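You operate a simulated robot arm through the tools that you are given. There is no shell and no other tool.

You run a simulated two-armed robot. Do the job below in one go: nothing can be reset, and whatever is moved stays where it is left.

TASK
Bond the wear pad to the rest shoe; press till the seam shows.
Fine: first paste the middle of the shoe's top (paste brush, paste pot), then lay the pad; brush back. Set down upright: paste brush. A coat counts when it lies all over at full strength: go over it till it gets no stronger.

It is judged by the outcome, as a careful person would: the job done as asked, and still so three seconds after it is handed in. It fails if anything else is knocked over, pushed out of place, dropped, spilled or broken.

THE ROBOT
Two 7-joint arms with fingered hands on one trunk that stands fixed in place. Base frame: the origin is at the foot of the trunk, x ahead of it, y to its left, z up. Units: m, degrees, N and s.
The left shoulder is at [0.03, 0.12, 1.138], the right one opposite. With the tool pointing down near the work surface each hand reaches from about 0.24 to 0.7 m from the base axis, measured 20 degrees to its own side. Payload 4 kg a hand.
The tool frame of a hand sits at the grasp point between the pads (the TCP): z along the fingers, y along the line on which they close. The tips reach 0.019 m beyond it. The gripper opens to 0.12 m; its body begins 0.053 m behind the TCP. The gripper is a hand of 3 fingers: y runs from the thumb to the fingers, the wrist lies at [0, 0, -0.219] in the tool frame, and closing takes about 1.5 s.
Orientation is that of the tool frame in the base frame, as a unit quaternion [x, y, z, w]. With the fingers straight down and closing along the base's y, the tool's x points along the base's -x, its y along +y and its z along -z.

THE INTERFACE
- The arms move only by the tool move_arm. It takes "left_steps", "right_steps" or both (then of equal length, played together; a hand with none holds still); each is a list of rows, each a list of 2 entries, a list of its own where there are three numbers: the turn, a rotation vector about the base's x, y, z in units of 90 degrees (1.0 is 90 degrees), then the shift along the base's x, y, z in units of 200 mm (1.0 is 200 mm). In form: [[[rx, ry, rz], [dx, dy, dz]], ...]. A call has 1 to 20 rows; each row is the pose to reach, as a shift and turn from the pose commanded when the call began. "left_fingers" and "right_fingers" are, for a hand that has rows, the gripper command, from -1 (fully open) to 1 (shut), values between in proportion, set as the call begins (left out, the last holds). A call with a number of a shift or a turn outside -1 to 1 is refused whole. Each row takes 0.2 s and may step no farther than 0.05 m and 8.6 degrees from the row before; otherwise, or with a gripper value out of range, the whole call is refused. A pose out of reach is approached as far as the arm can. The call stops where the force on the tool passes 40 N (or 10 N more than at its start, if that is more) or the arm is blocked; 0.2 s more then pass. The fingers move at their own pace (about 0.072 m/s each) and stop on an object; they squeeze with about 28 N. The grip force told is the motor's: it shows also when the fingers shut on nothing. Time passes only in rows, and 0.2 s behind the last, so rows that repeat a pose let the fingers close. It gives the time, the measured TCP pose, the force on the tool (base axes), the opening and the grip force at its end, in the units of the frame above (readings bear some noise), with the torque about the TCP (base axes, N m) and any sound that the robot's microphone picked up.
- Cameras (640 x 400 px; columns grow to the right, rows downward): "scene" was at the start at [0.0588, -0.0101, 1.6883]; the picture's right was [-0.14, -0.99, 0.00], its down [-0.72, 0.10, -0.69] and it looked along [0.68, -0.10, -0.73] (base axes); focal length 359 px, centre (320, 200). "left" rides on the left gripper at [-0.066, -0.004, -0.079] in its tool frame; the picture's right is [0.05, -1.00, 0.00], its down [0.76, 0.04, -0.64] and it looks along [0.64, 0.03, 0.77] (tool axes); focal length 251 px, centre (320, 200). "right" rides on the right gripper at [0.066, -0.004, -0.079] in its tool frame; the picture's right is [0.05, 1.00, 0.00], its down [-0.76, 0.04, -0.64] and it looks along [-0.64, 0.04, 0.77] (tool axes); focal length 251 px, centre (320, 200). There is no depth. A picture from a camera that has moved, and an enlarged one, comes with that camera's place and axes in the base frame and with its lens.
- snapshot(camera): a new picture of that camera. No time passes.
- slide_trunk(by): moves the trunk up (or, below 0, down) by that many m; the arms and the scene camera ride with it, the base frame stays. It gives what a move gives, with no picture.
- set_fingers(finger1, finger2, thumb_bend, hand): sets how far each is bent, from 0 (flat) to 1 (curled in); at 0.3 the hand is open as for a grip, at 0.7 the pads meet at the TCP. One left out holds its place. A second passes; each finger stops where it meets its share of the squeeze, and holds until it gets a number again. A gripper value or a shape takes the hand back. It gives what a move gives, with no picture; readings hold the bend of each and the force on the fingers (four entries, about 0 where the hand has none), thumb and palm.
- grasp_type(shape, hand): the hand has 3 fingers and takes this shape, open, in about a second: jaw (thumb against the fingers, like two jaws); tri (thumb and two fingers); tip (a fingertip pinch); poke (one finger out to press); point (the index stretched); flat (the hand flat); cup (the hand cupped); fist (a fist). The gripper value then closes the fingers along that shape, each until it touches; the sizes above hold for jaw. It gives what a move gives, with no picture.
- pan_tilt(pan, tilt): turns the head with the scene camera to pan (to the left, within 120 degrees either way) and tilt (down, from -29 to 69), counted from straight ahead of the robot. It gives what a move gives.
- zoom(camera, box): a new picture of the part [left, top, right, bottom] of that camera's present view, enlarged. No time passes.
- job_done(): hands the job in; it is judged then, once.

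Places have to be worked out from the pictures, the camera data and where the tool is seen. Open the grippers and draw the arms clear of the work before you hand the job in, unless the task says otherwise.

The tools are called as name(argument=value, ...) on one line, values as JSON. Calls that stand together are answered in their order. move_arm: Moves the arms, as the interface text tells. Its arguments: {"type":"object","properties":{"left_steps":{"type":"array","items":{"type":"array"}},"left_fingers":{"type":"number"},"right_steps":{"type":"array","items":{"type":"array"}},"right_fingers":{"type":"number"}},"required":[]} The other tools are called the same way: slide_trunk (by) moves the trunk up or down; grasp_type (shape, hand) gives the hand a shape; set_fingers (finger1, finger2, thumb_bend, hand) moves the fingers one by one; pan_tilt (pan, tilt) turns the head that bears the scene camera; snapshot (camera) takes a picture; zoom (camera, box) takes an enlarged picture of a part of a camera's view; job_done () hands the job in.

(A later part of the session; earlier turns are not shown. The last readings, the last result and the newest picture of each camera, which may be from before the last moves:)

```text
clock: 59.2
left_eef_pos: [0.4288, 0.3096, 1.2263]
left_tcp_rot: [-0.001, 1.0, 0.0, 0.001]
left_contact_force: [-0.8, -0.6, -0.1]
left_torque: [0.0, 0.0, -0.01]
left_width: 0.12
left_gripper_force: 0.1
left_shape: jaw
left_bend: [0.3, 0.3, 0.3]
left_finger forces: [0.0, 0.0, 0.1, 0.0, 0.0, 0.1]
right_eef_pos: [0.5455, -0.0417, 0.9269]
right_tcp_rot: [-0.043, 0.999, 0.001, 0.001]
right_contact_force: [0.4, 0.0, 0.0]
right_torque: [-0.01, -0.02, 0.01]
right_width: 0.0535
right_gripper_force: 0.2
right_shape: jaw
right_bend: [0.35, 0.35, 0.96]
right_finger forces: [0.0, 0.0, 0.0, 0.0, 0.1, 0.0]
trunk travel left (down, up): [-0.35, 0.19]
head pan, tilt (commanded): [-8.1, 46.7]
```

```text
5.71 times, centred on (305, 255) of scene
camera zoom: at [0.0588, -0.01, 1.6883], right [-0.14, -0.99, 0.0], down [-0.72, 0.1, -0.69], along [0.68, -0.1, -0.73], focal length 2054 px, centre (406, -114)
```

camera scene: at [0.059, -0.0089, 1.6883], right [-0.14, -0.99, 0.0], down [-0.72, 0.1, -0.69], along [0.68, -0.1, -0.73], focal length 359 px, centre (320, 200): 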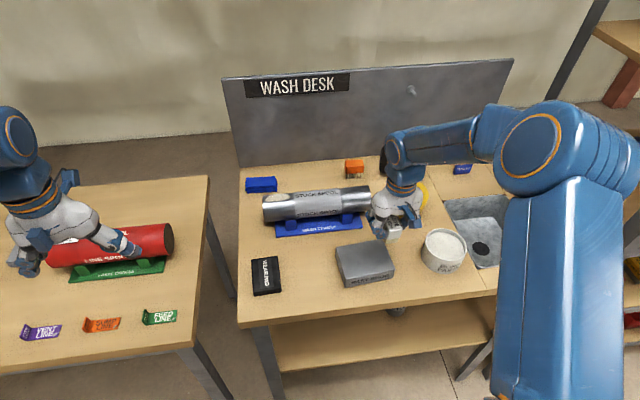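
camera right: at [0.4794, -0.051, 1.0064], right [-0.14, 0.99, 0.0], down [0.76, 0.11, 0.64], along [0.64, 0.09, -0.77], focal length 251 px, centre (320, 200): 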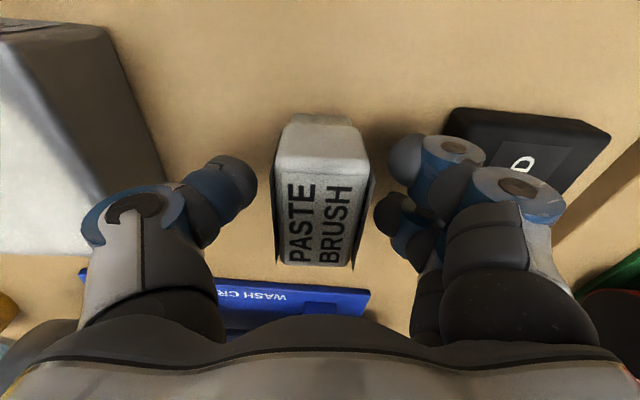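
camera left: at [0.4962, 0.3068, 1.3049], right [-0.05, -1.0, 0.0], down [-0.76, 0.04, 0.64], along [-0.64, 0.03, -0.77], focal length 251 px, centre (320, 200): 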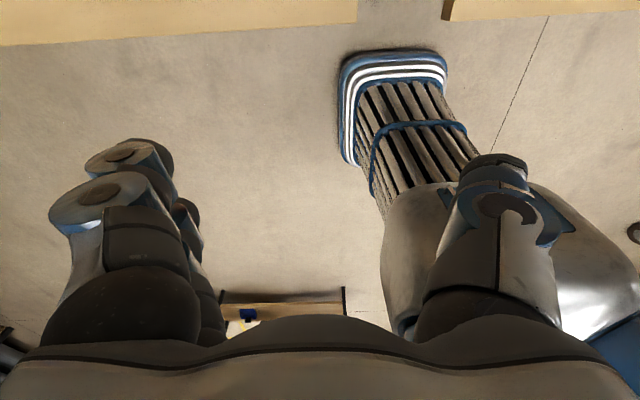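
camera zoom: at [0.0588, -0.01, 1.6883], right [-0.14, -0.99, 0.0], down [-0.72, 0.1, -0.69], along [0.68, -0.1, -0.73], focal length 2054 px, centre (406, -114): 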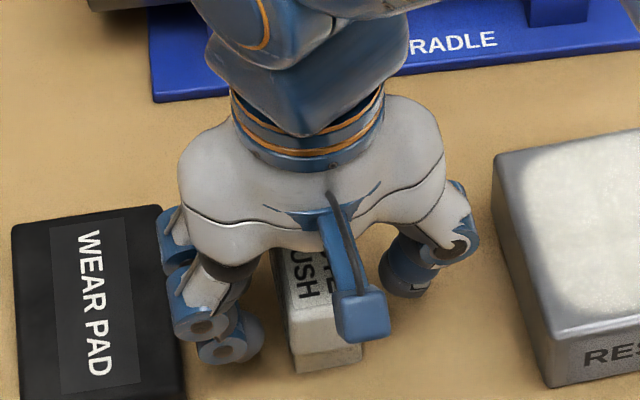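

The brush stands free and upright on its spot. I'll raise the hand straight up clear of it and look.

move_arm(right_steps=[[[0, 0, 0], [0, 0, 0.08]], [[0, 0, 0], [0, 0, 0.2]], [[0, 0, 0], [0, 0, 0.4]], [[0, 0, 0], [0, 0, 0.6]], [[0, 0, 0], [0, 0, 0.8]], [[0, 0, 0], [-0.2, 0, 0.9]], [[0, 0, 0], [-0.4, 0, 0.95]], [[0, 0, 0], [-0.4, 0, 0.95]]])

zoom(camera="scene", box=[240, 235, 340, 300])

zoom(camera="right", box=[220, 40, 480, 200])

zoom(camera="scene", box=[330, 230, 420, 290])

```text
clock: 61.0
left_eef_pos: [0.4301, 0.3088, 1.2242]
left_tcp_rot: [0.0, 1.0, -0.001, -0.002]
left_contact_force: [0.5, 0.8, -0.6]
left_torque: [-0.01, 0.01, 0.04]
left_width: 0.12
left_gripper_force: 0.1
left_shape: jaw
left_bend: [0.3, 0.3, 0.3]
left_finger forces: [0.0, 0.1, 0.0, 0.0, 0.0, 0.1]
right_eef_pos: [0.4679, -0.0421, 1.1165]
right_tcp_rot: [-0.043, 0.999, -0.001, -0.001]
right_contact_force: [-0.4, -0.3, -0.2]
right_torque: [0.01, 0.0, 0.03]
right_width: 0.0536
right_gripper_force: 0.1
right_shape: jaw
right_bend: [0.35, 0.35, 0.96]
right_finger forces: [0.0, 0.0, 0.1, 0.0, 0.0, 0.0]
trunk travel left (down, up): [-0.35, 0.19]
head pan, tilt (commanded): [-8.1, 46.7]
```

```text
6.15 times, centred on (290, 268) of scene
camera zoom: at [0.0601, -0.0099, 1.6883], right [-0.14, -0.99, 0.0], down [-0.72, 0.1, -0.68], along [0.68, -0.1, -0.73], focal length 2212 px, centre (505, -215)
```

zoom: 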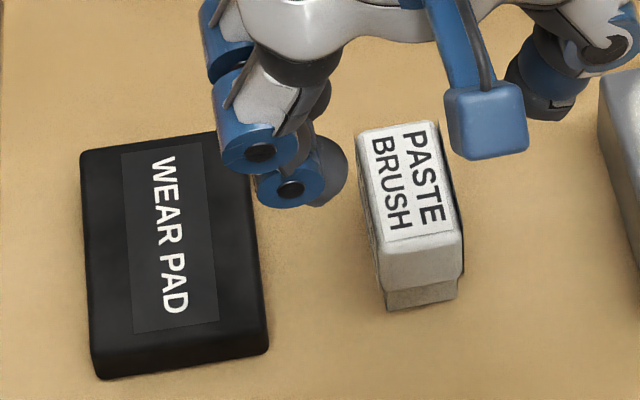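

```text
2.46 times, centred on (350, 120) of right
camera zoom: at [0.401, -0.0515, 1.1958], right [-0.14, 0.99, 0.0], down [0.76, 0.11, 0.64], along [0.64, 0.09, -0.77], focal length 619 px, centre (246, 397)
```

zoom: 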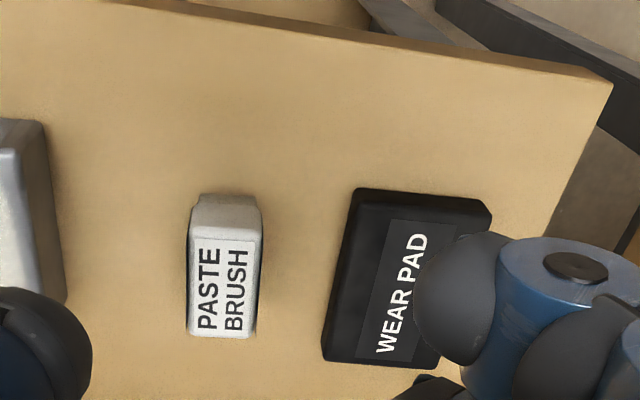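

```text
6.67 times, centred on (375, 260) of scene
camera zoom: at [0.0601, -0.0099, 1.6883], right [-0.14, -0.99, 0.0], down [-0.72, 0.1, -0.68], along [0.68, -0.1, -0.73], focal length 2396 px, centre (-47, -200)
```

zoom: 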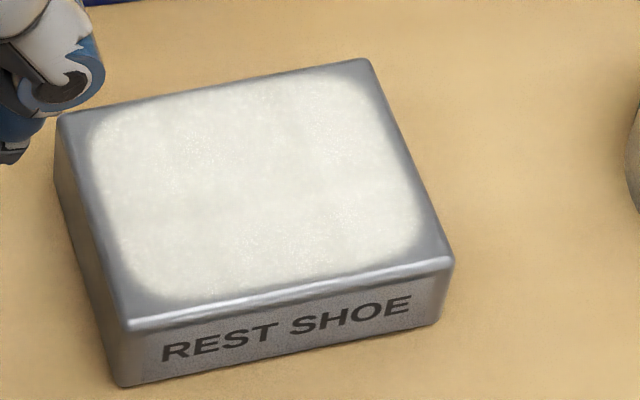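

The coat is intact and the brush stands upright at its place. The pad is about 0.097 x 0.067, centred near (0.562, 0.057) with yaw about 2°. Its long side must lie along the shoe's long side, so it needs a 90° turn. I'll test a -90° wrist turn in the air above the shoe first.

move_arm(right_steps=[[[0, 0, -0.08], [0.04, -0.06, 0]], [[0, 0, -0.17], [0.08, -0.12, 0]], [[0, 0, -0.26], [0.12, -0.18, 0]], [[0, 0, -0.35], [0.16, -0.25, 0]], [[0, 0, -0.44], [0.2, -0.32, 0]], [[0, 0, -0.53], [0.24, -0.4, 0]], [[0, 0, -0.62], [0.28, -0.48, 0]], [[0, 0, -0.71], [0.32, -0.56, 0]], [[0, 0, -0.8], [0.36, -0.64, 0]], [[0, 0, -0.89], [0.4, -0.72, 0]], [[0, 0, -0.97], [0.42, -0.76, 0]], [[0, 0, -1.0], [0.42, -0.76, 0]], [[0, 0, -1.0], [0.42, -0.76, 0]]])

snapshot(camera="scene")

snapshot(camera="right")

```text
clock: 63.8
left_eef_pos: [0.4296, 0.3099, 1.2264]
left_tcp_rot: [0.0, 1.0, 0.0, 0.0]
left_contact_force: [0.3, -0.3, -1.1]
left_torque: [0.01, 0.03, -0.03]
left_width: 0.1198
left_gripper_force: 0.1
left_shape: jaw
left_bend: [0.3, 0.3, 0.3]
left_finger forces: [0.0, 0.1, 0.1, 0.0, 0.0, 0.1]
right_eef_pos: [0.5499, -0.1929, 1.118]
right_tcp_rot: [0.677, 0.736, 0.0, 0.0]
right_contact_force: [-0.4, -0.6, 1.4]
right_torque: [-0.01, -0.01, -0.02]
right_width: 0.0536
right_gripper_force: 0.1
right_shape: jaw
right_bend: [0.35, 0.35, 0.96]
right_finger forces: [0.0, 0.0, 0.0, 0.0, 0.0, 0.1]
trunk travel left (down, up): [-0.35, 0.19]
head pan, tilt (commanded): [-8.1, 46.7]
```

```text
taken
camera scene: at [0.0589, -0.0102, 1.6883], right [-0.14, -0.99, 0.0], down [-0.72, 0.1, -0.69], along [0.68, -0.1, -0.73], focal length 359 px, centre (320, 200)
```

scene: 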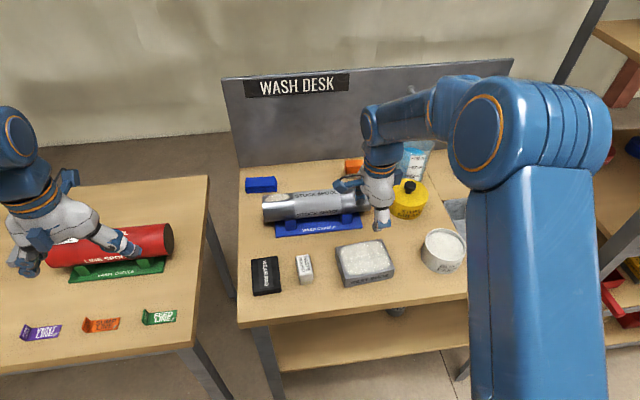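

```text
taken
camera right: at [0.5399, -0.1275, 1.1963], right [0.99, 0.14, 0.0], down [0.11, -0.76, 0.64], along [0.09, -0.64, -0.77], focal length 251 px, centre (320, 200)
```

right: 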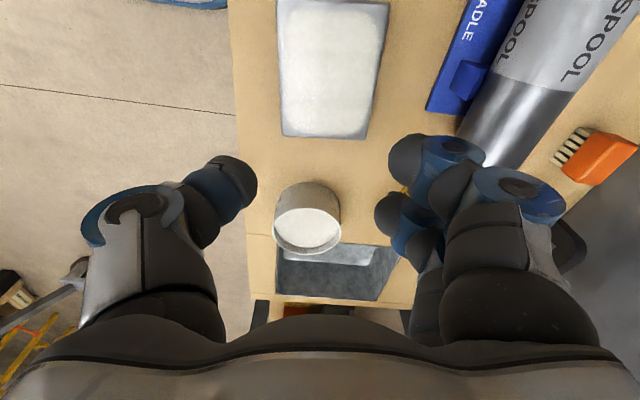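

The -90° turn works, reading yaw -85.2° above the shoe. I'll use this side-on view to refine the shoe's centre and the coat's location.

zoom(camera="right", box=[240, 0, 420, 160])

zoom(camera="scene", box=[325, 230, 405, 290])

```text
2.50 times, centred on (330, 80) of right
camera zoom: at [0.5399, -0.1275, 1.1963], right [0.99, 0.14, 0.0], down [0.11, -0.76, 0.64], along [0.09, -0.64, -0.77], focal length 629 px, centre (295, 500)
```

zoom: 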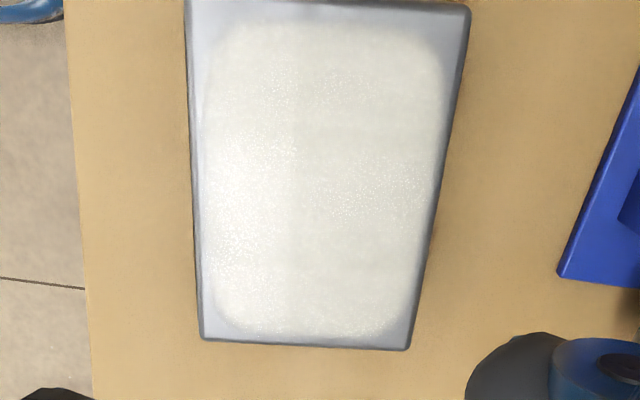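

```text
6.67 times, centred on (365, 260) of scene
camera zoom: at [0.0589, -0.0102, 1.6883], right [-0.14, -0.99, 0.0], down [-0.72, 0.1, -0.69], along [0.68, -0.1, -0.73], focal length 2396 px, centre (20, -200)
```

zoom: 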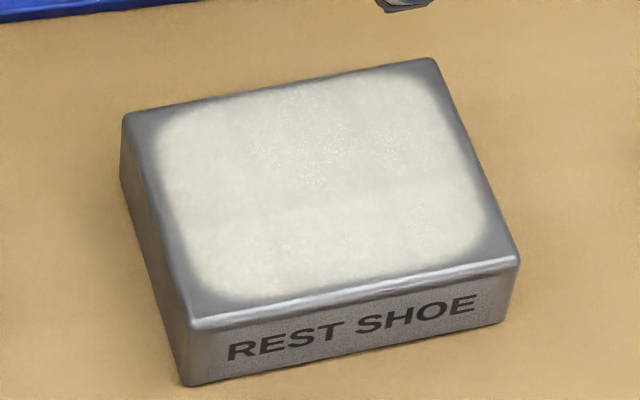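

The coat shows a faint tone step between the near third and the rest in this view. I'll zoom in further to tell whether it's reflection or uneven coat.

zoom(camera="right", box=[290, 5, 375, 60])

zoom(camera="right", box=[285, 60, 380, 140])

zoom(camera="scene", box=[340, 238, 395, 278])

```text
7.27 times, centred on (332, 32) of right
camera zoom: at [0.5399, -0.1275, 1.1963], right [0.99, 0.14, 0.0], down [0.11, -0.76, 0.64], along [0.09, -0.64, -0.77], focal length 1829 px, centre (229, 1418)
```

zoom: 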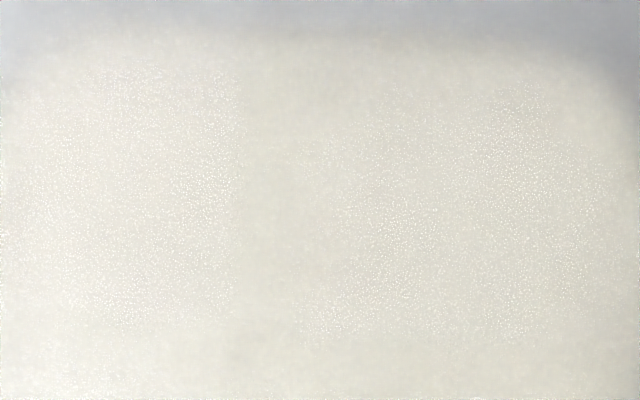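

```text
5.00 times, centred on (332, 100) of right
camera zoom: at [0.5399, -0.1275, 1.1963], right [0.99, 0.14, 0.0], down [0.11, -0.76, 0.64], along [0.09, -0.64, -0.77], focal length 1257 px, centre (258, 700)
```

zoom: 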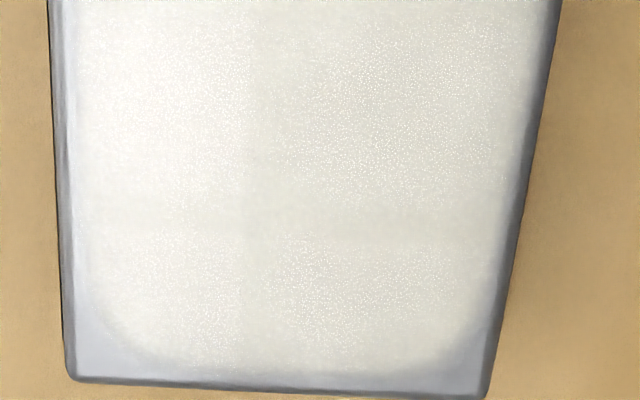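

```text
10.00 times, centred on (368, 258) of scene
camera zoom: at [0.0589, -0.0102, 1.6883], right [-0.14, -0.99, 0.0], down [-0.72, 0.1, -0.69], along [0.68, -0.1, -0.73], focal length 3594 px, centre (-155, -380)
```

zoom: 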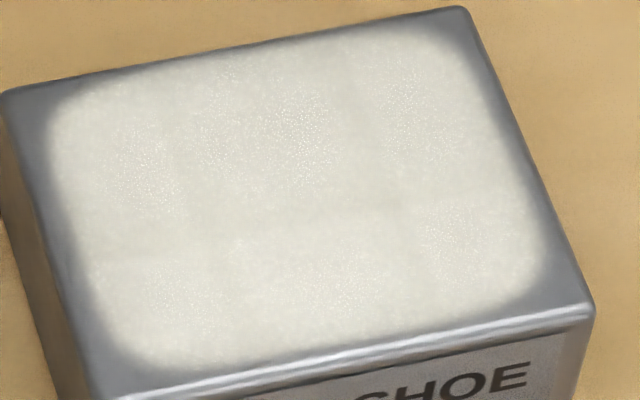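

The coat tone is even across its cells, and the slight brightening is lighting; it stopped changing after repeated sets, so it's at full strength. The shoe centre comes out near (0.554, -0.195) with yaw about 5°. I'll turn the hand back, set the opening to about 0.09 and move toward the pad.

move_arm(right_steps=[[[0, 0, 0.08], [0, 0.08, 0]], [[0, 0, 0.17], [0.01, 0.16, 0]], [[0, 0, 0.26], [0.01, 0.24, 0]], [[0, 0, 0.35], [0.02, 0.32, 0]], [[0, 0, 0.44], [0.02, 0.4, 0]], [[0, 0, 0.53], [0.03, 0.48, 0]], [[0, 0, 0.62], [0.03, 0.56, 0]], [[0, 0, 0.71], [0.04, 0.64, 0]], [[0, 0, 0.8], [0.04, 0.72, 0]], [[0, 0, 0.89], [0.05, 0.8, 0]], [[0, 0, 0.968], [0.06, 0.9, 0]], [[0, 0, 0.968], [0.06, 1.0, 0]], [[0, 0, 0.968], [0.06, 1.0, 0]]], right_fingers=-0.5)

move_arm(right_steps=[[[0, 0, 0], [0, 0.15, 0]], [[0, 0, 0], [0, 0.255, -0.1]], [[0, 0, 0], [0, 0.255, -0.25]], [[0, 0, 0], [0, 0.255, -0.4]], [[0, 0, 0], [0, 0.255, -0.4]]])

snapshot(camera="right")

zoom(camera="scene", box=[230, 190, 370, 300])

```text
clock: 66.6
left_eef_pos: [0.4295, 0.3093, 1.2256]
left_tcp_rot: [-0.001, 1.0, -0.001, 0.0]
left_contact_force: [0.4, -0.4, 0.1]
left_torque: [0.01, -0.04, 0.0]
left_width: 0.1199
left_gripper_force: 0.0
left_shape: jaw
left_bend: [0.3, 0.3, 0.3]
left_finger forces: [0.0, 0.0, 0.0, 0.0, 0.0, 0.0]
right_eef_pos: [0.5612, 0.0052, 1.1189]
right_tcp_rot: [-0.017, 1.0, 0.0, 0.0]
right_contact_force: [-0.6, 0.5, 0.4]
right_torque: [0.0, 0.0, 0.0]
right_width: 0.0897
right_gripper_force: 0.0
right_shape: jaw
right_bend: [0.26, 0.26, 0.12]
right_finger forces: [0.0, 0.0, 0.1, 0.0, 0.0, 0.0]
trunk travel left (down, up): [-0.35, 0.19]
head pan, tilt (commanded): [-8.1, 46.7]
```

```text
clock: 67.8
left_eef_pos: [0.4288, 0.3101, 1.2263]
left_tcp_rot: [0.0, 1.0, 0.0, 0.001]
left_contact_force: [1.1, -0.3, -0.5]
left_torque: [-0.02, 0.0, 0.01]
left_width: 0.12
left_gripper_force: 0.1
left_shape: jaw
left_bend: [0.3, 0.3, 0.3]
left_finger forces: [0.0, 0.0, 0.0, 0.0, 0.0, 0.1]
right_eef_pos: [0.5591, 0.0576, 1.0386]
right_tcp_rot: [-0.017, 1.0, 0.0, 0.0]
right_contact_force: [-0.2, 0.2, -0.4]
right_torque: [0.01, 0.02, 0.01]
right_width: 0.0896
right_gripper_force: 0.1
right_shape: jaw
right_bend: [0.26, 0.26, 0.12]
right_finger forces: [0.0, 0.0, 0.0, 0.0, 0.0, 0.1]
trunk travel left (down, up): [-0.35, 0.19]
head pan, tilt (commanded): [-8.1, 46.7]
```

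```text
taken
camera right: at [0.4935, 0.0516, 1.1181], right [-0.09, 1.0, 0.0], down [0.76, 0.07, 0.64], along [0.64, 0.06, -0.77], focal length 251 px, centre (320, 200)
```

right: 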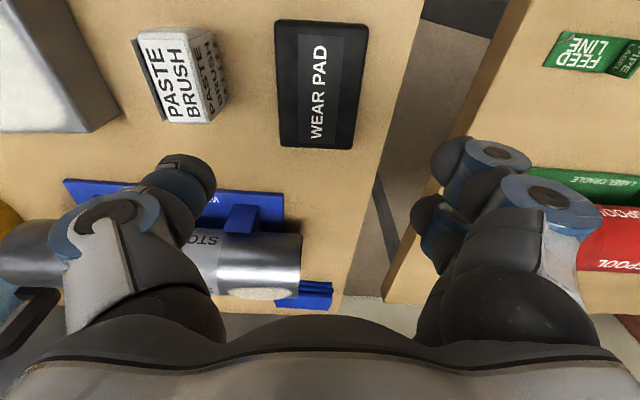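

```text
3.64 times, centred on (300, 245) of scene
camera zoom: at [0.0584, -0.0103, 1.6884], right [-0.14, -0.99, 0.0], down [-0.72, 0.1, -0.69], along [0.68, -0.1, -0.73], focal length 1307 px, centre (393, 36)
```

zoom: 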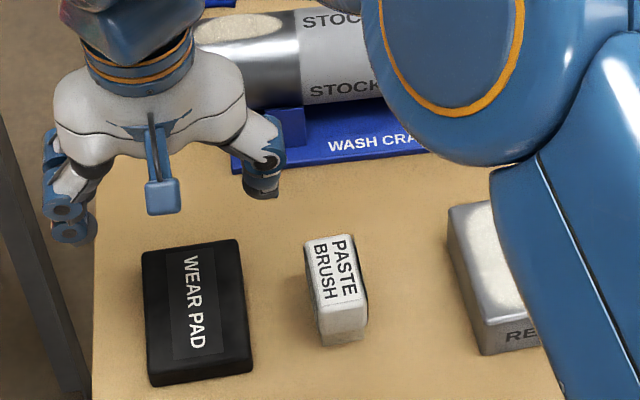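

The hand sits centred over the pad, whose centre from this view is (0.562, 0.057). I'll go down to TCP z 0.915 and check clearances.

move_arm(right_steps=[[[0, 0, 0], [0, 0, -0.2]], [[0, 0, 0], [0, 0, -0.4]], [[0, 0, 0], [0, 0, -0.52]], [[0, 0, 0], [0, 0, -0.58]], [[0, 0, 0], [0, 0, -0.61]], [[0, 0, 0], [0, 0, -0.61]]])

snapshot(camera="right")

zoom(camera="scene", box=[230, 210, 340, 300])

```text
clock: 69.2
left_eef_pos: [0.4295, 0.3112, 1.2271]
left_tcp_rot: [0.0, 1.0, 0.0, 0.0]
left_contact_force: [-0.1, 1.0, 0.1]
left_torque: [0.04, 0.01, 0.0]
left_width: 0.1198
left_gripper_force: 0.1
left_shape: jaw
left_bend: [0.3, 0.3, 0.3]
left_finger forces: [0.1, 0.0, 0.0, 0.0, 0.1, 0.2]
right_eef_pos: [0.561, 0.0574, 0.9148]
right_tcp_rot: [-0.018, 1.0, 0.0, 0.001]
right_contact_force: [-0.8, -0.2, -0.6]
right_torque: [-0.02, 0.04, 0.01]
right_width: 0.0895
right_gripper_force: 0.0
right_shape: jaw
right_bend: [0.26, 0.26, 0.12]
right_finger forces: [0.1, 0.0, 0.0, 0.1, 0.0, 0.1]
trunk travel left (down, up): [-0.35, 0.19]
head pan, tilt (commanded): [-8.1, 46.7]
```

```text
taken
camera right: at [0.4958, 0.0512, 0.9938], right [-0.09, 1.0, 0.0], down [0.76, 0.07, 0.64], along [0.64, 0.06, -0.77], focal length 251 px, centre (320, 200)
```

right: 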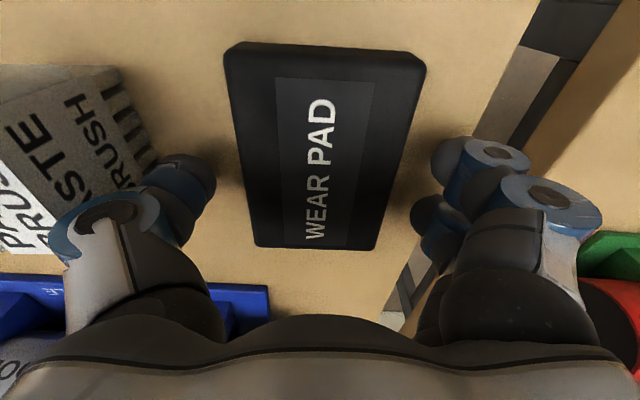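

```text
4.44 times, centred on (285, 255) of scene
camera zoom: at [0.0589, -0.0101, 1.6884], right [-0.14, -0.99, 0.0], down [-0.72, 0.1, -0.69], along [0.68, -0.1, -0.73], focal length 1597 px, centre (476, -44)
```

zoom: 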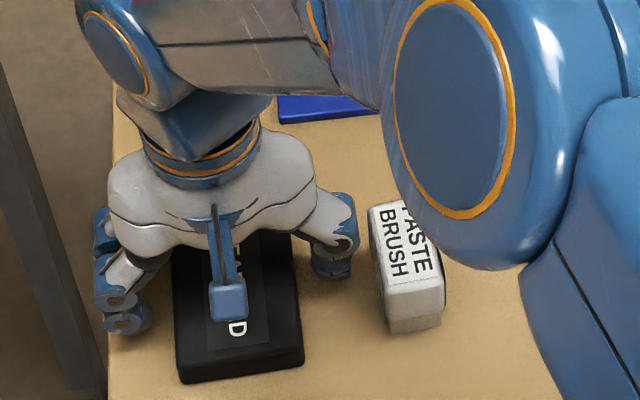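

The pad sits between the thumb and fingers with space on both sides. I'll lower in small steps while watching for table contact.

move_arm(right_steps=[[[0, 0, 0], [0, 0, -0.015]], [[0, 0, 0], [0, 0, -0.03]], [[0, 0, 0], [0, 0, -0.04]], [[0, 0, 0], [0, 0, -0.04]]])

zoom(camera="scene", box=[235, 235, 325, 300])

```text
clock: 70.2
left_eef_pos: [0.4285, 0.3085, 1.2252]
left_tcp_rot: [0.0, 1.0, 0.0, 0.0]
left_contact_force: [-0.2, 0.0, 0.1]
left_torque: [-0.01, -0.01, -0.01]
left_width: 0.1197
left_gripper_force: 0.1
left_shape: jaw
left_bend: [0.3, 0.3, 0.3]
left_finger forces: [0.1, 0.1, 0.0, 0.1, 0.2, 0.0]
right_eef_pos: [0.5611, 0.057, 0.9071]
right_tcp_rot: [-0.017, 1.0, -0.001, 0.001]
right_contact_force: [0.2, 0.5, 0.3]
right_torque: [0.0, 0.0, 0.02]
right_width: 0.0893
right_gripper_force: 0.0
right_shape: jaw
right_bend: [0.26, 0.26, 0.12]
right_finger forces: [0.0, 0.0, 0.1, 0.0, 0.0, 0.0]
trunk travel left (down, up): [-0.35, 0.19]
head pan, tilt (commanded): [-8.1, 46.7]
```

```text
6.15 times, centred on (280, 268) of scene
camera zoom: at [0.0589, -0.01, 1.6883], right [-0.14, -0.99, 0.0], down [-0.72, 0.1, -0.69], along [0.68, -0.1, -0.73], focal length 2212 px, centre (566, -215)
```

zoom: 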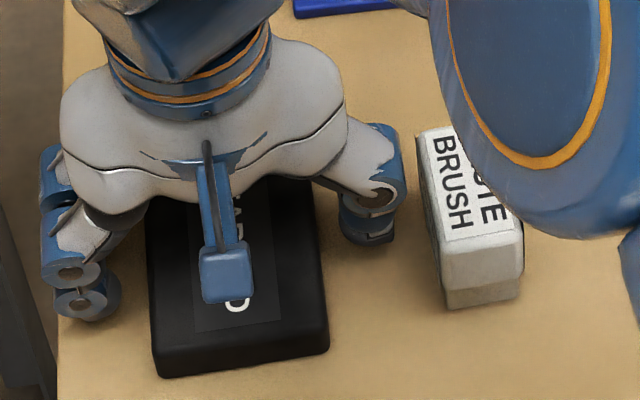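

There's no contact at z 0.907, and the fingertips should be a few millimetres above the table, below the pad's top. I'll close partway to 0.075 to check that nothing hits the table.

move_arm(right_steps=[[[0, 0, 0], [0, 0, 0]], [[0, 0, 0], [0, 0, 0]], [[0, 0, 0], [0, 0, 0]]], right_fingers=-0.25)

snapshot(camera="right")

zoom(camera="scene", box=[235, 235, 325, 300])

```text
clock: 71.0
left_eef_pos: [0.4294, 0.31, 1.2272]
left_tcp_rot: [0.0, 1.0, -0.001, 0.001]
left_contact_force: [0.4, -0.6, 0.2]
left_torque: [0.01, 0.04, -0.01]
left_width: 0.12
left_gripper_force: 0.0
left_shape: jaw
left_bend: [0.3, 0.3, 0.3]
left_finger forces: [0.0, 0.1, 0.0, 0.1, 0.0, 0.0]
right_eef_pos: [0.5614, 0.0575, 0.9073]
right_tcp_rot: [-0.018, 1.0, 0.0, -0.001]
right_contact_force: [0.6, -0.1, 0.1]
right_torque: [-0.03, 0.0, 0.0]
right_width: 0.0758
right_gripper_force: 0.0
right_shape: jaw
right_bend: [0.3, 0.3, 0.17]
right_finger forces: [0.1, 0.0, 0.0, 0.0, 0.0, 0.0]
trunk travel left (down, up): [-0.35, 0.19]
head pan, tilt (commanded): [-8.1, 46.7]
```

```text
taken
camera right: at [0.4958, 0.0515, 0.9862], right [-0.09, 1.0, 0.0], down [0.76, 0.07, 0.64], along [0.64, 0.06, -0.77], focal length 251 px, centre (320, 200)
```

right: 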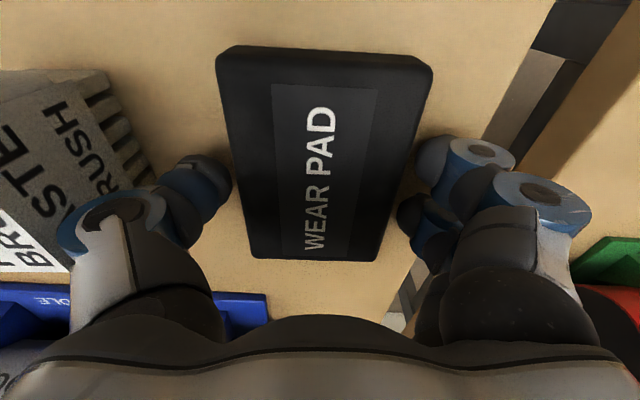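

```text
6.15 times, centred on (280, 268) of scene
camera zoom: at [0.0589, -0.01, 1.6883], right [-0.14, -0.99, 0.0], down [-0.72, 0.1, -0.69], along [0.68, -0.1, -0.73], focal length 2212 px, centre (566, -215)
```

zoom: 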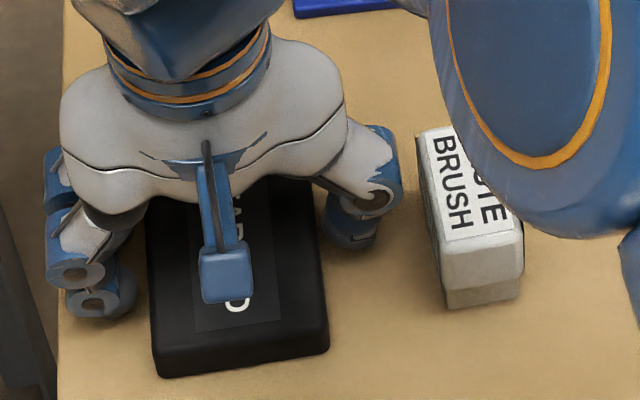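

The approach is even on both sides. Since the contact would be near the fingertips, I'll lower 2 mm more and then close fully.

move_arm(right_steps=[[[0, 0, 0], [0, 0, -0.006]], [[0, 0, 0], [0, 0, -0.012]], [[0, 0, 0], [0, 0, -0.012]]])

```text
clock: 71.8
left_eef_pos: [0.4269, 0.3101, 1.227]
left_tcp_rot: [0.0, 1.0, 0.0, 0.0]
left_contact_force: [-1.2, 0.9, -0.3]
left_torque: [-0.01, 0.01, 0.03]
left_width: 0.1198
left_gripper_force: 0.0
left_shape: jaw
left_bend: [0.3, 0.3, 0.3]
left_finger forces: [0.0, 0.1, 0.1, 0.0, 0.0, 0.0]
right_eef_pos: [0.5623, 0.057, 0.9043]
right_tcp_rot: [-0.017, 1.0, 0.0, 0.0]
right_contact_force: [0.3, 0.2, 0.5]
right_torque: [-0.01, 0.03, 0.01]
right_width: 0.0758
right_gripper_force: 0.0
right_shape: jaw
right_bend: [0.3, 0.3, 0.17]
right_finger forces: [0.0, 0.1, 0.0, 0.0, 0.0, 0.0]
trunk travel left (down, up): [-0.35, 0.19]
head pan, tilt (commanded): [-8.1, 46.7]
```

Still free of contact at z 0.904. I'll close on the pad now.

move_arm(right_steps=[[[0, 0, 0], [0, 0, 0]], [[0, 0, 0], [0, 0, 0]], [[0, 0, 0], [0, 0, 0]], [[0, 0, 0], [0, 0, 0]], [[0, 0, 0], [0, 0, 0]], [[0, 0, 0], [0, 0, 0]]], right_fingers=1)

snapshot(camera="right")

zoom(camera="scene", box=[235, 235, 325, 300])

```text
clock: 73.2
left_eef_pos: [0.4294, 0.3096, 1.2267]
left_tcp_rot: [0.0, 1.0, 0.0, 0.0]
left_contact_force: [-0.5, -0.2, 0.4]
left_torque: [0.02, -0.02, 0.02]
left_width: 0.1198
left_gripper_force: 0.0
left_shape: jaw
left_bend: [0.3, 0.3, 0.3]
left_finger forces: [0.0, 0.1, 0.1, 0.0, 0.1, 0.0]
right_eef_pos: [0.5604, 0.0557, 0.9041]
right_tcp_rot: [-0.018, 1.0, 0.0, 0.0]
right_contact_force: [-0.7, 0.0, -0.5]
right_torque: [0.0, 0.01, -0.03]
right_width: 0.0635
right_gripper_force: 27.4
right_shape: jaw
right_bend: [0.33, 0.33, 0.94]
right_finger forces: [12.5, 12.5, 0.0, 0.0, 25.1, 0.0]
trunk travel left (down, up): [-0.35, 0.19]
head pan, tilt (commanded): [-8.1, 46.7]
```

```text
taken
camera right: at [0.4954, 0.051, 0.9838], right [-0.09, 1.0, 0.0], down [0.76, 0.07, 0.64], along [0.64, 0.06, -0.77], focal length 251 px, centre (320, 200)
```

right: 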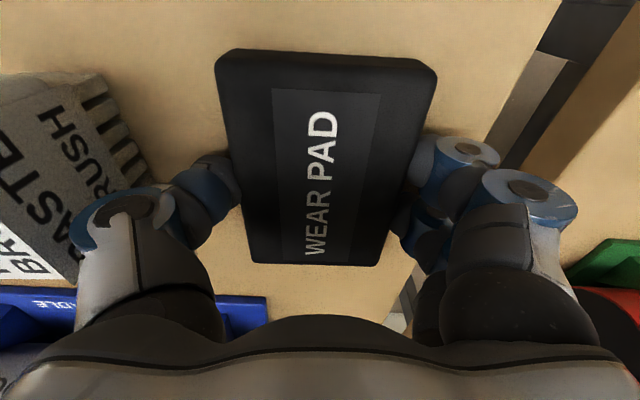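

```text
6.15 times, centred on (280, 268) of scene
camera zoom: at [0.059, -0.01, 1.6883], right [-0.14, -0.99, 0.0], down [-0.72, 0.1, -0.69], along [0.68, -0.1, -0.73], focal length 2212 px, centre (566, -215)
```

zoom: 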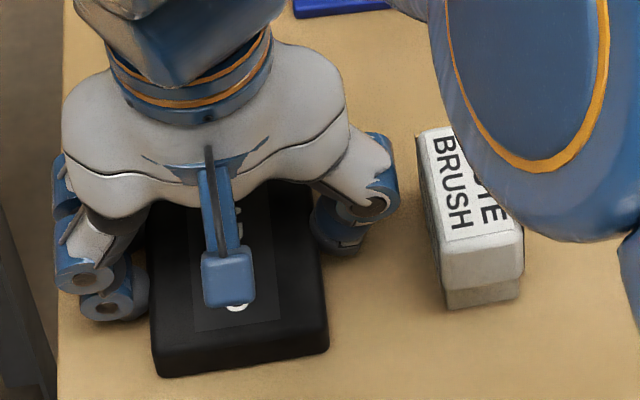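

The pad is gripped at width 0.0635 with 28 N, evenly on both fingers. I'll lift it straight up and confirm the hold before travelling.

move_arm(right_steps=[[[0, 0, 0], [0, 0, 0.05]], [[0, 0, 0], [0, 0, 0.12]], [[0, 0, 0], [0, 0, 0.25]], [[0, 0, 0], [0, 0, 0.4]], [[0, 0, 0], [0, 0, 0.55]], [[0, 0, 0], [0, 0, 0.7]], [[0, 0, 0], [0, 0, 0.8]], [[0, 0, 0], [0, 0, 0.8]]])

snapshot(camera="right")

snapshot(camera="scene")

```text
clock: 75.0
left_eef_pos: [0.4288, 0.3103, 1.227]
left_tcp_rot: [0.0, 1.0, 0.001, 0.001]
left_contact_force: [0.3, 0.3, 0.0]
left_torque: [-0.03, 0.0, 0.02]
left_width: 0.1202
left_gripper_force: 0.1
left_shape: jaw
left_bend: [0.3, 0.3, 0.3]
left_finger forces: [0.0, 0.0, 0.0, 0.0, 0.1, 0.0]
right_eef_pos: [0.5592, 0.0581, 1.0671]
right_tcp_rot: [-0.018, 1.0, 0.0, 0.0]
right_contact_force: [0.7, 0.0, -0.4]
right_torque: [-0.02, -0.02, -0.02]
right_width: 0.0635
right_gripper_force: 27.5
right_shape: jaw
right_bend: [0.33, 0.33, 0.94]
right_finger forces: [12.7, 12.6, 0.0, 0.0, 25.1, 0.1]
trunk travel left (down, up): [-0.35, 0.19]
head pan, tilt (commanded): [-8.1, 46.7]
```

```text
taken
camera right: at [0.4947, 0.0529, 1.1458], right [-0.09, 1.0, 0.0], down [0.76, 0.07, 0.64], along [0.64, 0.06, -0.77], focal length 251 px, centre (320, 200)
```

right: 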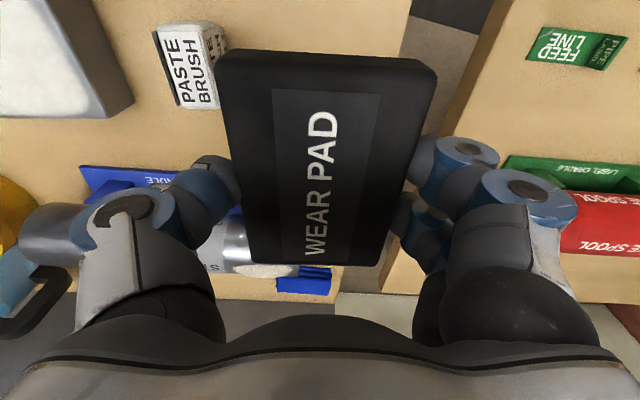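

```text
taken
camera scene: at [0.0592, -0.01, 1.6883], right [-0.14, -0.99, 0.0], down [-0.72, 0.1, -0.69], along [0.68, -0.1, -0.73], focal length 359 px, centre (320, 200)
```

scene: 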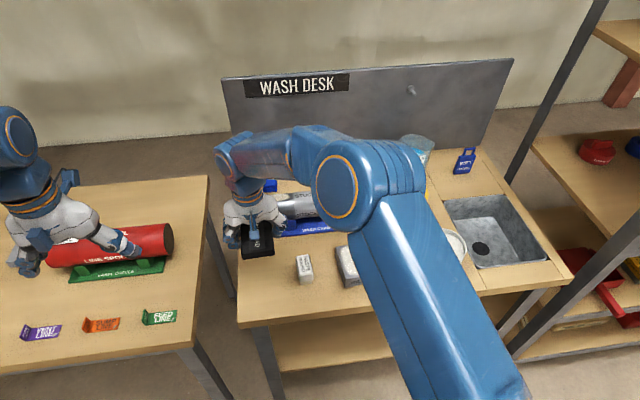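

The pad is level and securely held. I'll carry it toward the shoe while turning the hand by -87.3°.

move_arm(right_steps=[[[0, 0, -0.06], [0, -0.08, 0]], [[0, 0, -0.14], [0, -0.16, 0]], [[0, 0, -0.22], [0, -0.24, 0]], [[0, 0, -0.3], [0, -0.32, 0]], [[0, 0, -0.38], [0, -0.4, 0]], [[0, 0, -0.46], [0, -0.48, 0]], [[0, 0, -0.54], [0, -0.56, 0]], [[0, 0, -0.62], [0, -0.64, 0]], [[0, 0, -0.7], [0, -0.72, 0]], [[0, 0, -0.78], [0, -0.8, 0]], [[0, 0, -0.86], [-0.01, -0.88, 0]], [[0, 0, -0.93], [-0.02, -0.95, 0]], [[0, 0, -0.97], [-0.036, -1.0, 0]], [[0, 0, -0.97], [-0.036, -1.0, 0]]])

snapshot(camera="right")

snapshot(camera="scene")

```text
clock: 78.0
left_eef_pos: [0.4298, 0.3103, 1.2268]
left_tcp_rot: [0.0, 1.0, 0.0, 0.0]
left_contact_force: [0.1, -0.1, -0.1]
left_torque: [-0.02, -0.02, 0.02]
left_width: 0.1201
left_gripper_force: 0.1
left_shape: jaw
left_bend: [0.3, 0.3, 0.3]
left_finger forces: [0.0, 0.1, 0.0, 0.0, 0.1, 0.1]
right_eef_pos: [0.5539, -0.1451, 1.0648]
right_tcp_rot: [0.678, 0.735, 0.0, 0.0]
right_contact_force: [-0.2, -0.6, -1.0]
right_torque: [0.03, -0.02, -0.01]
right_width: 0.0634
right_gripper_force: 28.2
right_shape: jaw
right_bend: [0.33, 0.33, 0.94]
right_finger forces: [12.6, 12.5, 0.1, 0.1, 25.2, 0.1]
trunk travel left (down, up): [-0.35, 0.19]
head pan, tilt (commanded): [-8.1, 46.7]
```

```text
taken
camera right: at [0.5442, -0.0777, 1.1445], right [0.99, 0.13, 0.0], down [0.1, -0.76, 0.64], along [0.09, -0.64, -0.77], focal length 251 px, centre (320, 200)
```

right: 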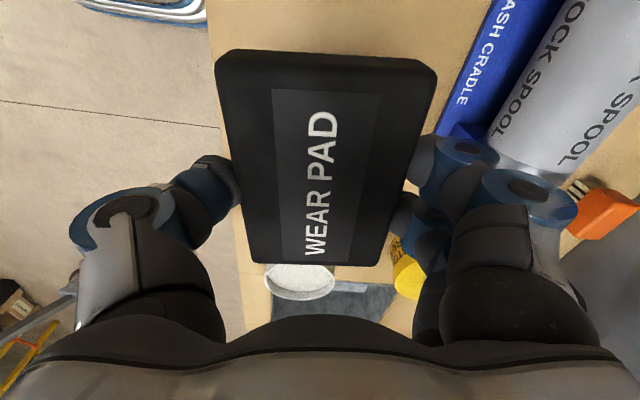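

```text
taken
camera scene: at [0.0592, -0.0099, 1.6883], right [-0.14, -0.99, 0.0], down [-0.72, 0.1, -0.69], along [0.68, -0.1, -0.73], focal length 359 px, centre (320, 200)
```

scene: 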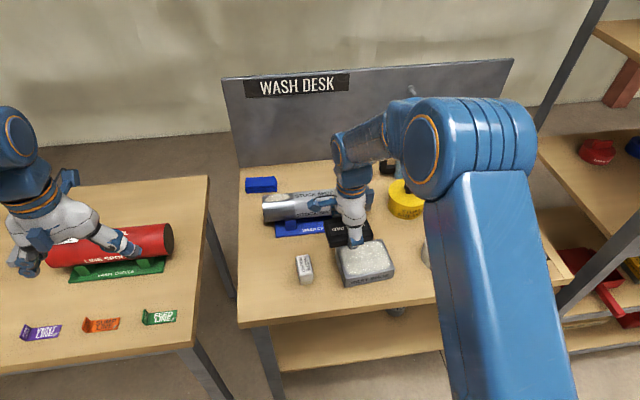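

The pad's centre lies about 2 mm to -y of the TCP, with yaw -85.4°. I'll move over the shoe and lower to about 25 mm above the coat for a visual alignment check.

move_arm(right_steps=[[[0, 0, 0], [0, -0.15, 0]], [[0, 0, 0], [0, -0.25, -0.1]], [[0, 0, 0], [0, -0.25, -0.25]], [[0, 0, 0], [0, -0.25, -0.38]], [[0, 0, 0], [0, -0.25, -0.45]], [[0, 0, 0], [0, -0.25, -0.45]]])

snapshot(camera="right")

zoom(camera="scene", box=[325, 220, 405, 290])

```text
clock: 79.4
left_eef_pos: [0.4285, 0.3093, 1.2281]
left_tcp_rot: [0.0, 1.0, 0.0, 0.0]
left_contact_force: [-0.2, 0.3, 0.2]
left_torque: [0.03, -0.01, 0.01]
left_width: 0.12
left_gripper_force: 0.0
left_shape: jaw
left_bend: [0.3, 0.3, 0.3]
left_finger forces: [0.0, 0.1, 0.0, 0.1, 0.0, 0.0]
right_eef_pos: [0.5558, -0.1925, 0.9739]
right_tcp_rot: [0.677, 0.736, 0.001, 0.0]
right_contact_force: [0.3, -0.4, -2.2]
right_torque: [-0.04, 0.03, 0.01]
right_width: 0.0633
right_gripper_force: 28.1
right_shape: jaw
right_bend: [0.33, 0.33, 0.94]
right_finger forces: [12.7, 12.6, 0.1, 0.0, 25.3, 0.1]
trunk travel left (down, up): [-0.35, 0.19]
head pan, tilt (commanded): [-8.1, 46.7]
```

```text
taken
camera right: at [0.5464, -0.1269, 1.0534], right [0.99, 0.14, 0.0], down [0.1, -0.76, 0.64], along [0.09, -0.64, -0.77], focal length 251 px, centre (320, 200)
```

right: 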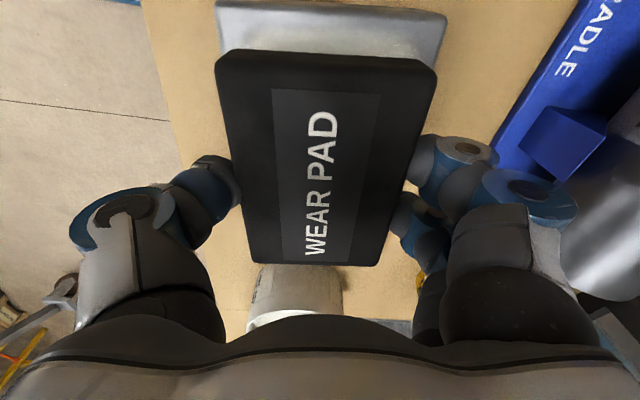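

```text
5.71 times, centred on (365, 255) of scene
camera zoom: at [0.0587, -0.0102, 1.6884], right [-0.14, -0.99, 0.0], down [-0.72, 0.1, -0.69], along [0.68, -0.1, -0.73], focal length 2054 px, centre (63, -114)
```

zoom: 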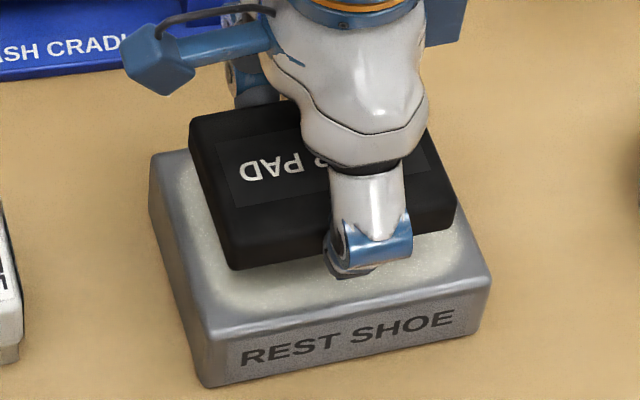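

The scene and wrist views both put the pad centred over the coat to within about 1 mm, with its edges parallel to the shoe. I'll lower it to just above the coat.

move_arm(right_steps=[[[0, 0, 0], [0.002, 0.002, -0.04]], [[0, 0, 0], [0.003, 0.003, -0.08]], [[0, 0, 0], [0.003, 0.003, -0.105]], [[0, 0, 0], [0.003, 0.003, -0.115]], [[0, 0, 0], [0.003, 0.003, -0.12]]])

zoom(camera="scene", box=[325, 220, 405, 290])

snapshot(camera="right")

```text
clock: 80.6
left_eef_pos: [0.4302, 0.31, 1.2255]
left_tcp_rot: [0.0, 1.0, 0.0, 0.0]
left_contact_force: [-0.2, -0.5, 0.3]
left_torque: [-0.01, 0.01, 0.02]
left_width: 0.1199
left_gripper_force: 0.0
left_shape: jaw
left_bend: [0.3, 0.3, 0.3]
left_finger forces: [0.0, 0.0, 0.0, 0.1, 0.1, 0.0]
right_eef_pos: [0.555, -0.1932, 0.9495]
right_tcp_rot: [0.677, 0.736, 0.0, 0.0]
right_contact_force: [-0.3, 0.8, -0.8]
right_torque: [0.0, -0.03, 0.01]
right_width: 0.0634
right_gripper_force: 28.2
right_shape: jaw
right_bend: [0.33, 0.33, 0.94]
right_finger forces: [12.5, 12.6, 0.0, 0.1, 25.2, 0.0]
trunk travel left (down, up): [-0.35, 0.19]
head pan, tilt (commanded): [-8.1, 46.7]
```

```text
5.71 times, centred on (365, 255) of scene
camera zoom: at [0.059, -0.0101, 1.6883], right [-0.14, -0.99, 0.0], down [-0.72, 0.1, -0.69], along [0.68, -0.1, -0.73], focal length 2054 px, centre (63, -114)
```

zoom: 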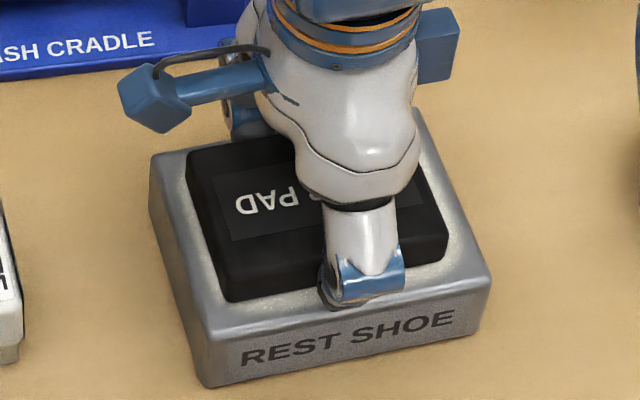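

```text
taken
camera right: at [0.5459, -0.1265, 1.0296], right [0.99, 0.14, 0.0], down [0.1, -0.76, 0.64], along [0.09, -0.64, -0.77], focal length 251 px, centre (320, 200)
```

right: 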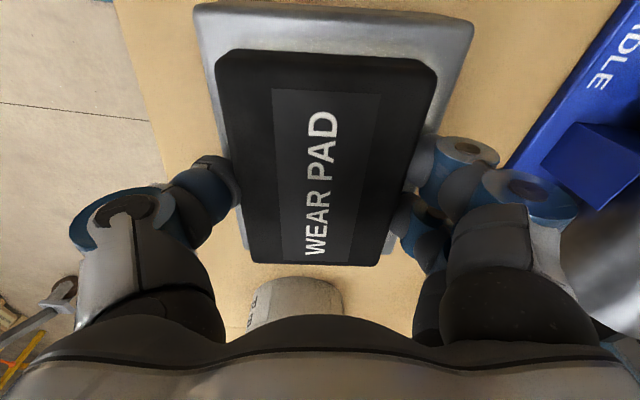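

The pad is just above the coat and still unloaded. Before it touches, I'll zoom in on the margins on either side of the pad to fine-tune the centring.

zoom(camera="right", box=[180, 0, 490, 160])

zoom(camera="right", box=[200, 180, 440, 320])

zoom(camera="scene", box=[335, 235, 400, 285])

```text
2.06 times, centred on (335, 80) of right
camera zoom: at [0.5459, -0.1265, 1.0296], right [0.99, 0.14, 0.0], down [0.1, -0.76, 0.64], along [0.09, -0.64, -0.77], focal length 519 px, centre (289, 448)
```

zoom: 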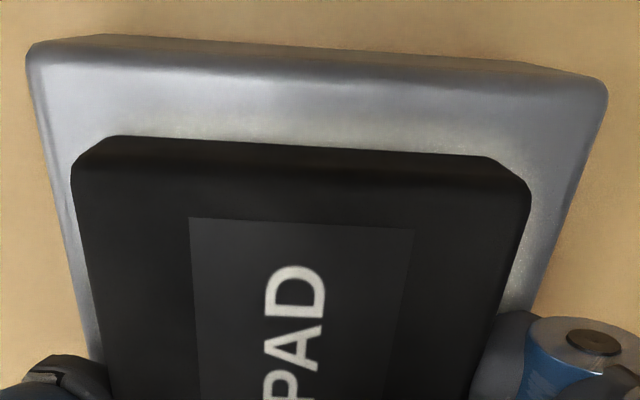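

```text
2.67 times, centred on (320, 250) of right
camera zoom: at [0.5459, -0.1265, 1.0296], right [0.99, 0.14, 0.0], down [0.1, -0.76, 0.64], along [0.09, -0.64, -0.77], focal length 670 px, centre (320, 67)
```

zoom: 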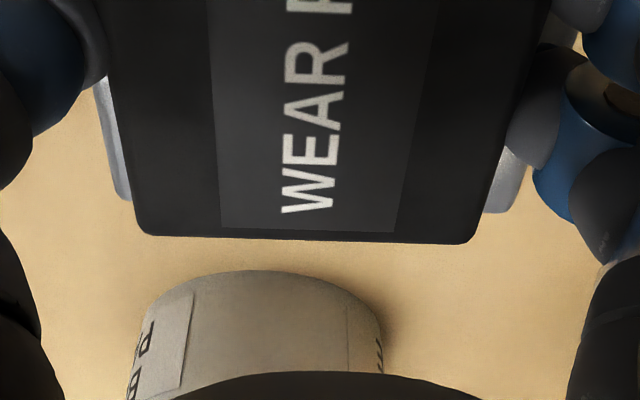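

```text
8.00 times, centred on (368, 260) of scene
camera zoom: at [0.059, -0.0101, 1.6883], right [-0.14, -0.99, 0.0], down [-0.72, 0.1, -0.69], along [0.68, -0.1, -0.73], focal length 2875 px, centre (-60, -280)
```

zoom: 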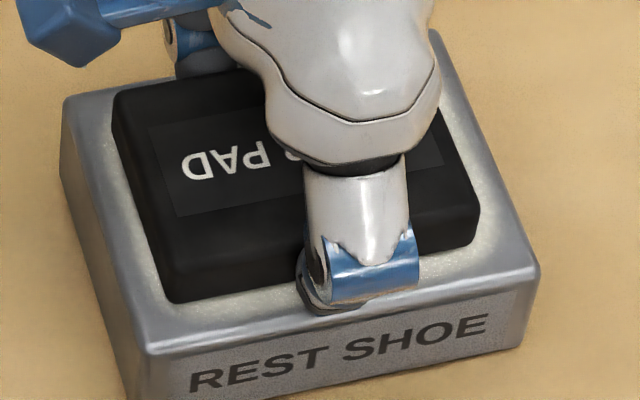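

The margins agree within a few millimetres: the scene view says centred and the wrist view suggests about 2–3 mm more in +x. I'll nudge +1 mm in x and lower until the pad rests on the coat.

move_arm(right_steps=[[[0, 0, 0], [0.005, -0.002, 0]], [[0, 0, 0], [0.005, -0.002, -0.005]], [[0, 0, 0], [0.005, -0.002, -0.01]], [[0, 0, 0], [0.005, -0.002, -0.01]]])

```text
clock: 81.6
left_eef_pos: [0.4288, 0.3093, 1.227]
left_tcp_rot: [0.0, 1.0, 0.001, -0.001]
left_contact_force: [0.5, 1.3, -0.3]
left_torque: [0.02, 0.01, 0.01]
left_width: 0.1197
left_gripper_force: 0.1
left_shape: jaw
left_bend: [0.3, 0.3, 0.3]
left_finger forces: [0.0, 0.0, 0.0, 0.0, 0.0, 0.0]
right_eef_pos: [0.5551, -0.1933, 0.949]
right_tcp_rot: [0.677, 0.736, 0.0, 0.0]
right_contact_force: [0.6, -1.3, 3.5]
right_torque: [-0.01, 0.02, 0.02]
right_width: 0.0631
right_gripper_force: 28.3
right_shape: jaw
right_bend: [0.33, 0.33, 0.94]
right_finger forces: [13.0, 12.9, 0.1, 0.1, 26.5, 0.0]
trunk travel left (down, up): [-0.35, 0.19]
head pan, tilt (commanded): [-8.1, 46.7]
```

The pad now rests on the coat with 3.5 N. I'll open the fingers to 0.09 to release it.

move_arm(right_steps=[[[0, 0, 0], [0, 0, 0]], [[0, 0, 0], [0, 0, 0]], [[0, 0, 0], [0, 0, 0]], [[0, 0, 0], [0, 0, 0]], [[0, 0, 0], [0, 0, 0]]], right_fingers=-0.4)

zoom(camera="scene", box=[325, 220, 405, 290])

snapshot(camera="right")

```text
clock: 82.8
left_eef_pos: [0.4287, 0.3099, 1.2264]
left_tcp_rot: [0.001, 1.0, 0.0, 0.0]
left_contact_force: [-0.3, 0.5, -0.4]
left_torque: [0.0, 0.03, -0.04]
left_width: 0.12
left_gripper_force: 0.0
left_shape: jaw
left_bend: [0.3, 0.3, 0.3]
left_finger forces: [0.0, 0.1, 0.0, 0.0, 0.0, 0.0]
right_eef_pos: [0.5558, -0.193, 0.9479]
right_tcp_rot: [0.678, 0.735, -0.001, 0.001]
right_contact_force: [-0.4, 0.6, 0.1]
right_torque: [-0.02, -0.03, -0.01]
right_width: 0.0832
right_gripper_force: 0.1
right_shape: jaw
right_bend: [0.28, 0.28, 0.14]
right_finger forces: [0.0, 0.0, 0.0, 0.1, 0.0, 0.1]
trunk travel left (down, up): [-0.35, 0.19]
head pan, tilt (commanded): [-8.1, 46.7]
```

```text
5.71 times, centred on (365, 255) of scene
camera zoom: at [0.0588, -0.0101, 1.6883], right [-0.14, -0.99, 0.0], down [-0.72, 0.1, -0.69], along [0.68, -0.1, -0.73], focal length 2054 px, centre (63, -114)
```

zoom: 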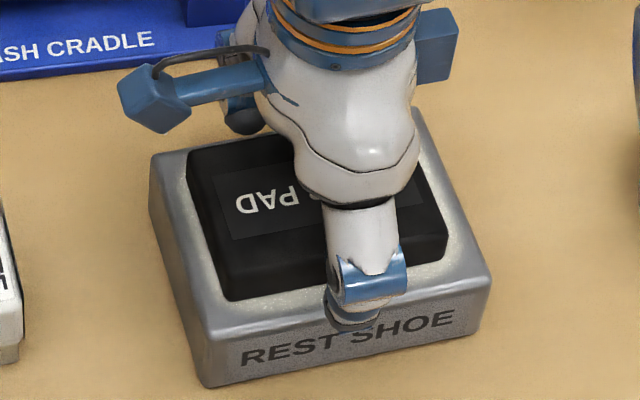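

```text
taken
camera right: at [0.547, -0.1266, 1.028], right [0.99, 0.14, 0.0], down [0.1, -0.76, 0.64], along [0.09, -0.64, -0.77], focal length 251 px, centre (320, 200)
```

right: 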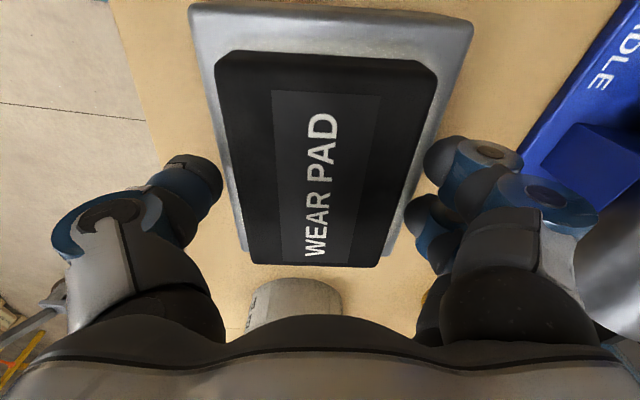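

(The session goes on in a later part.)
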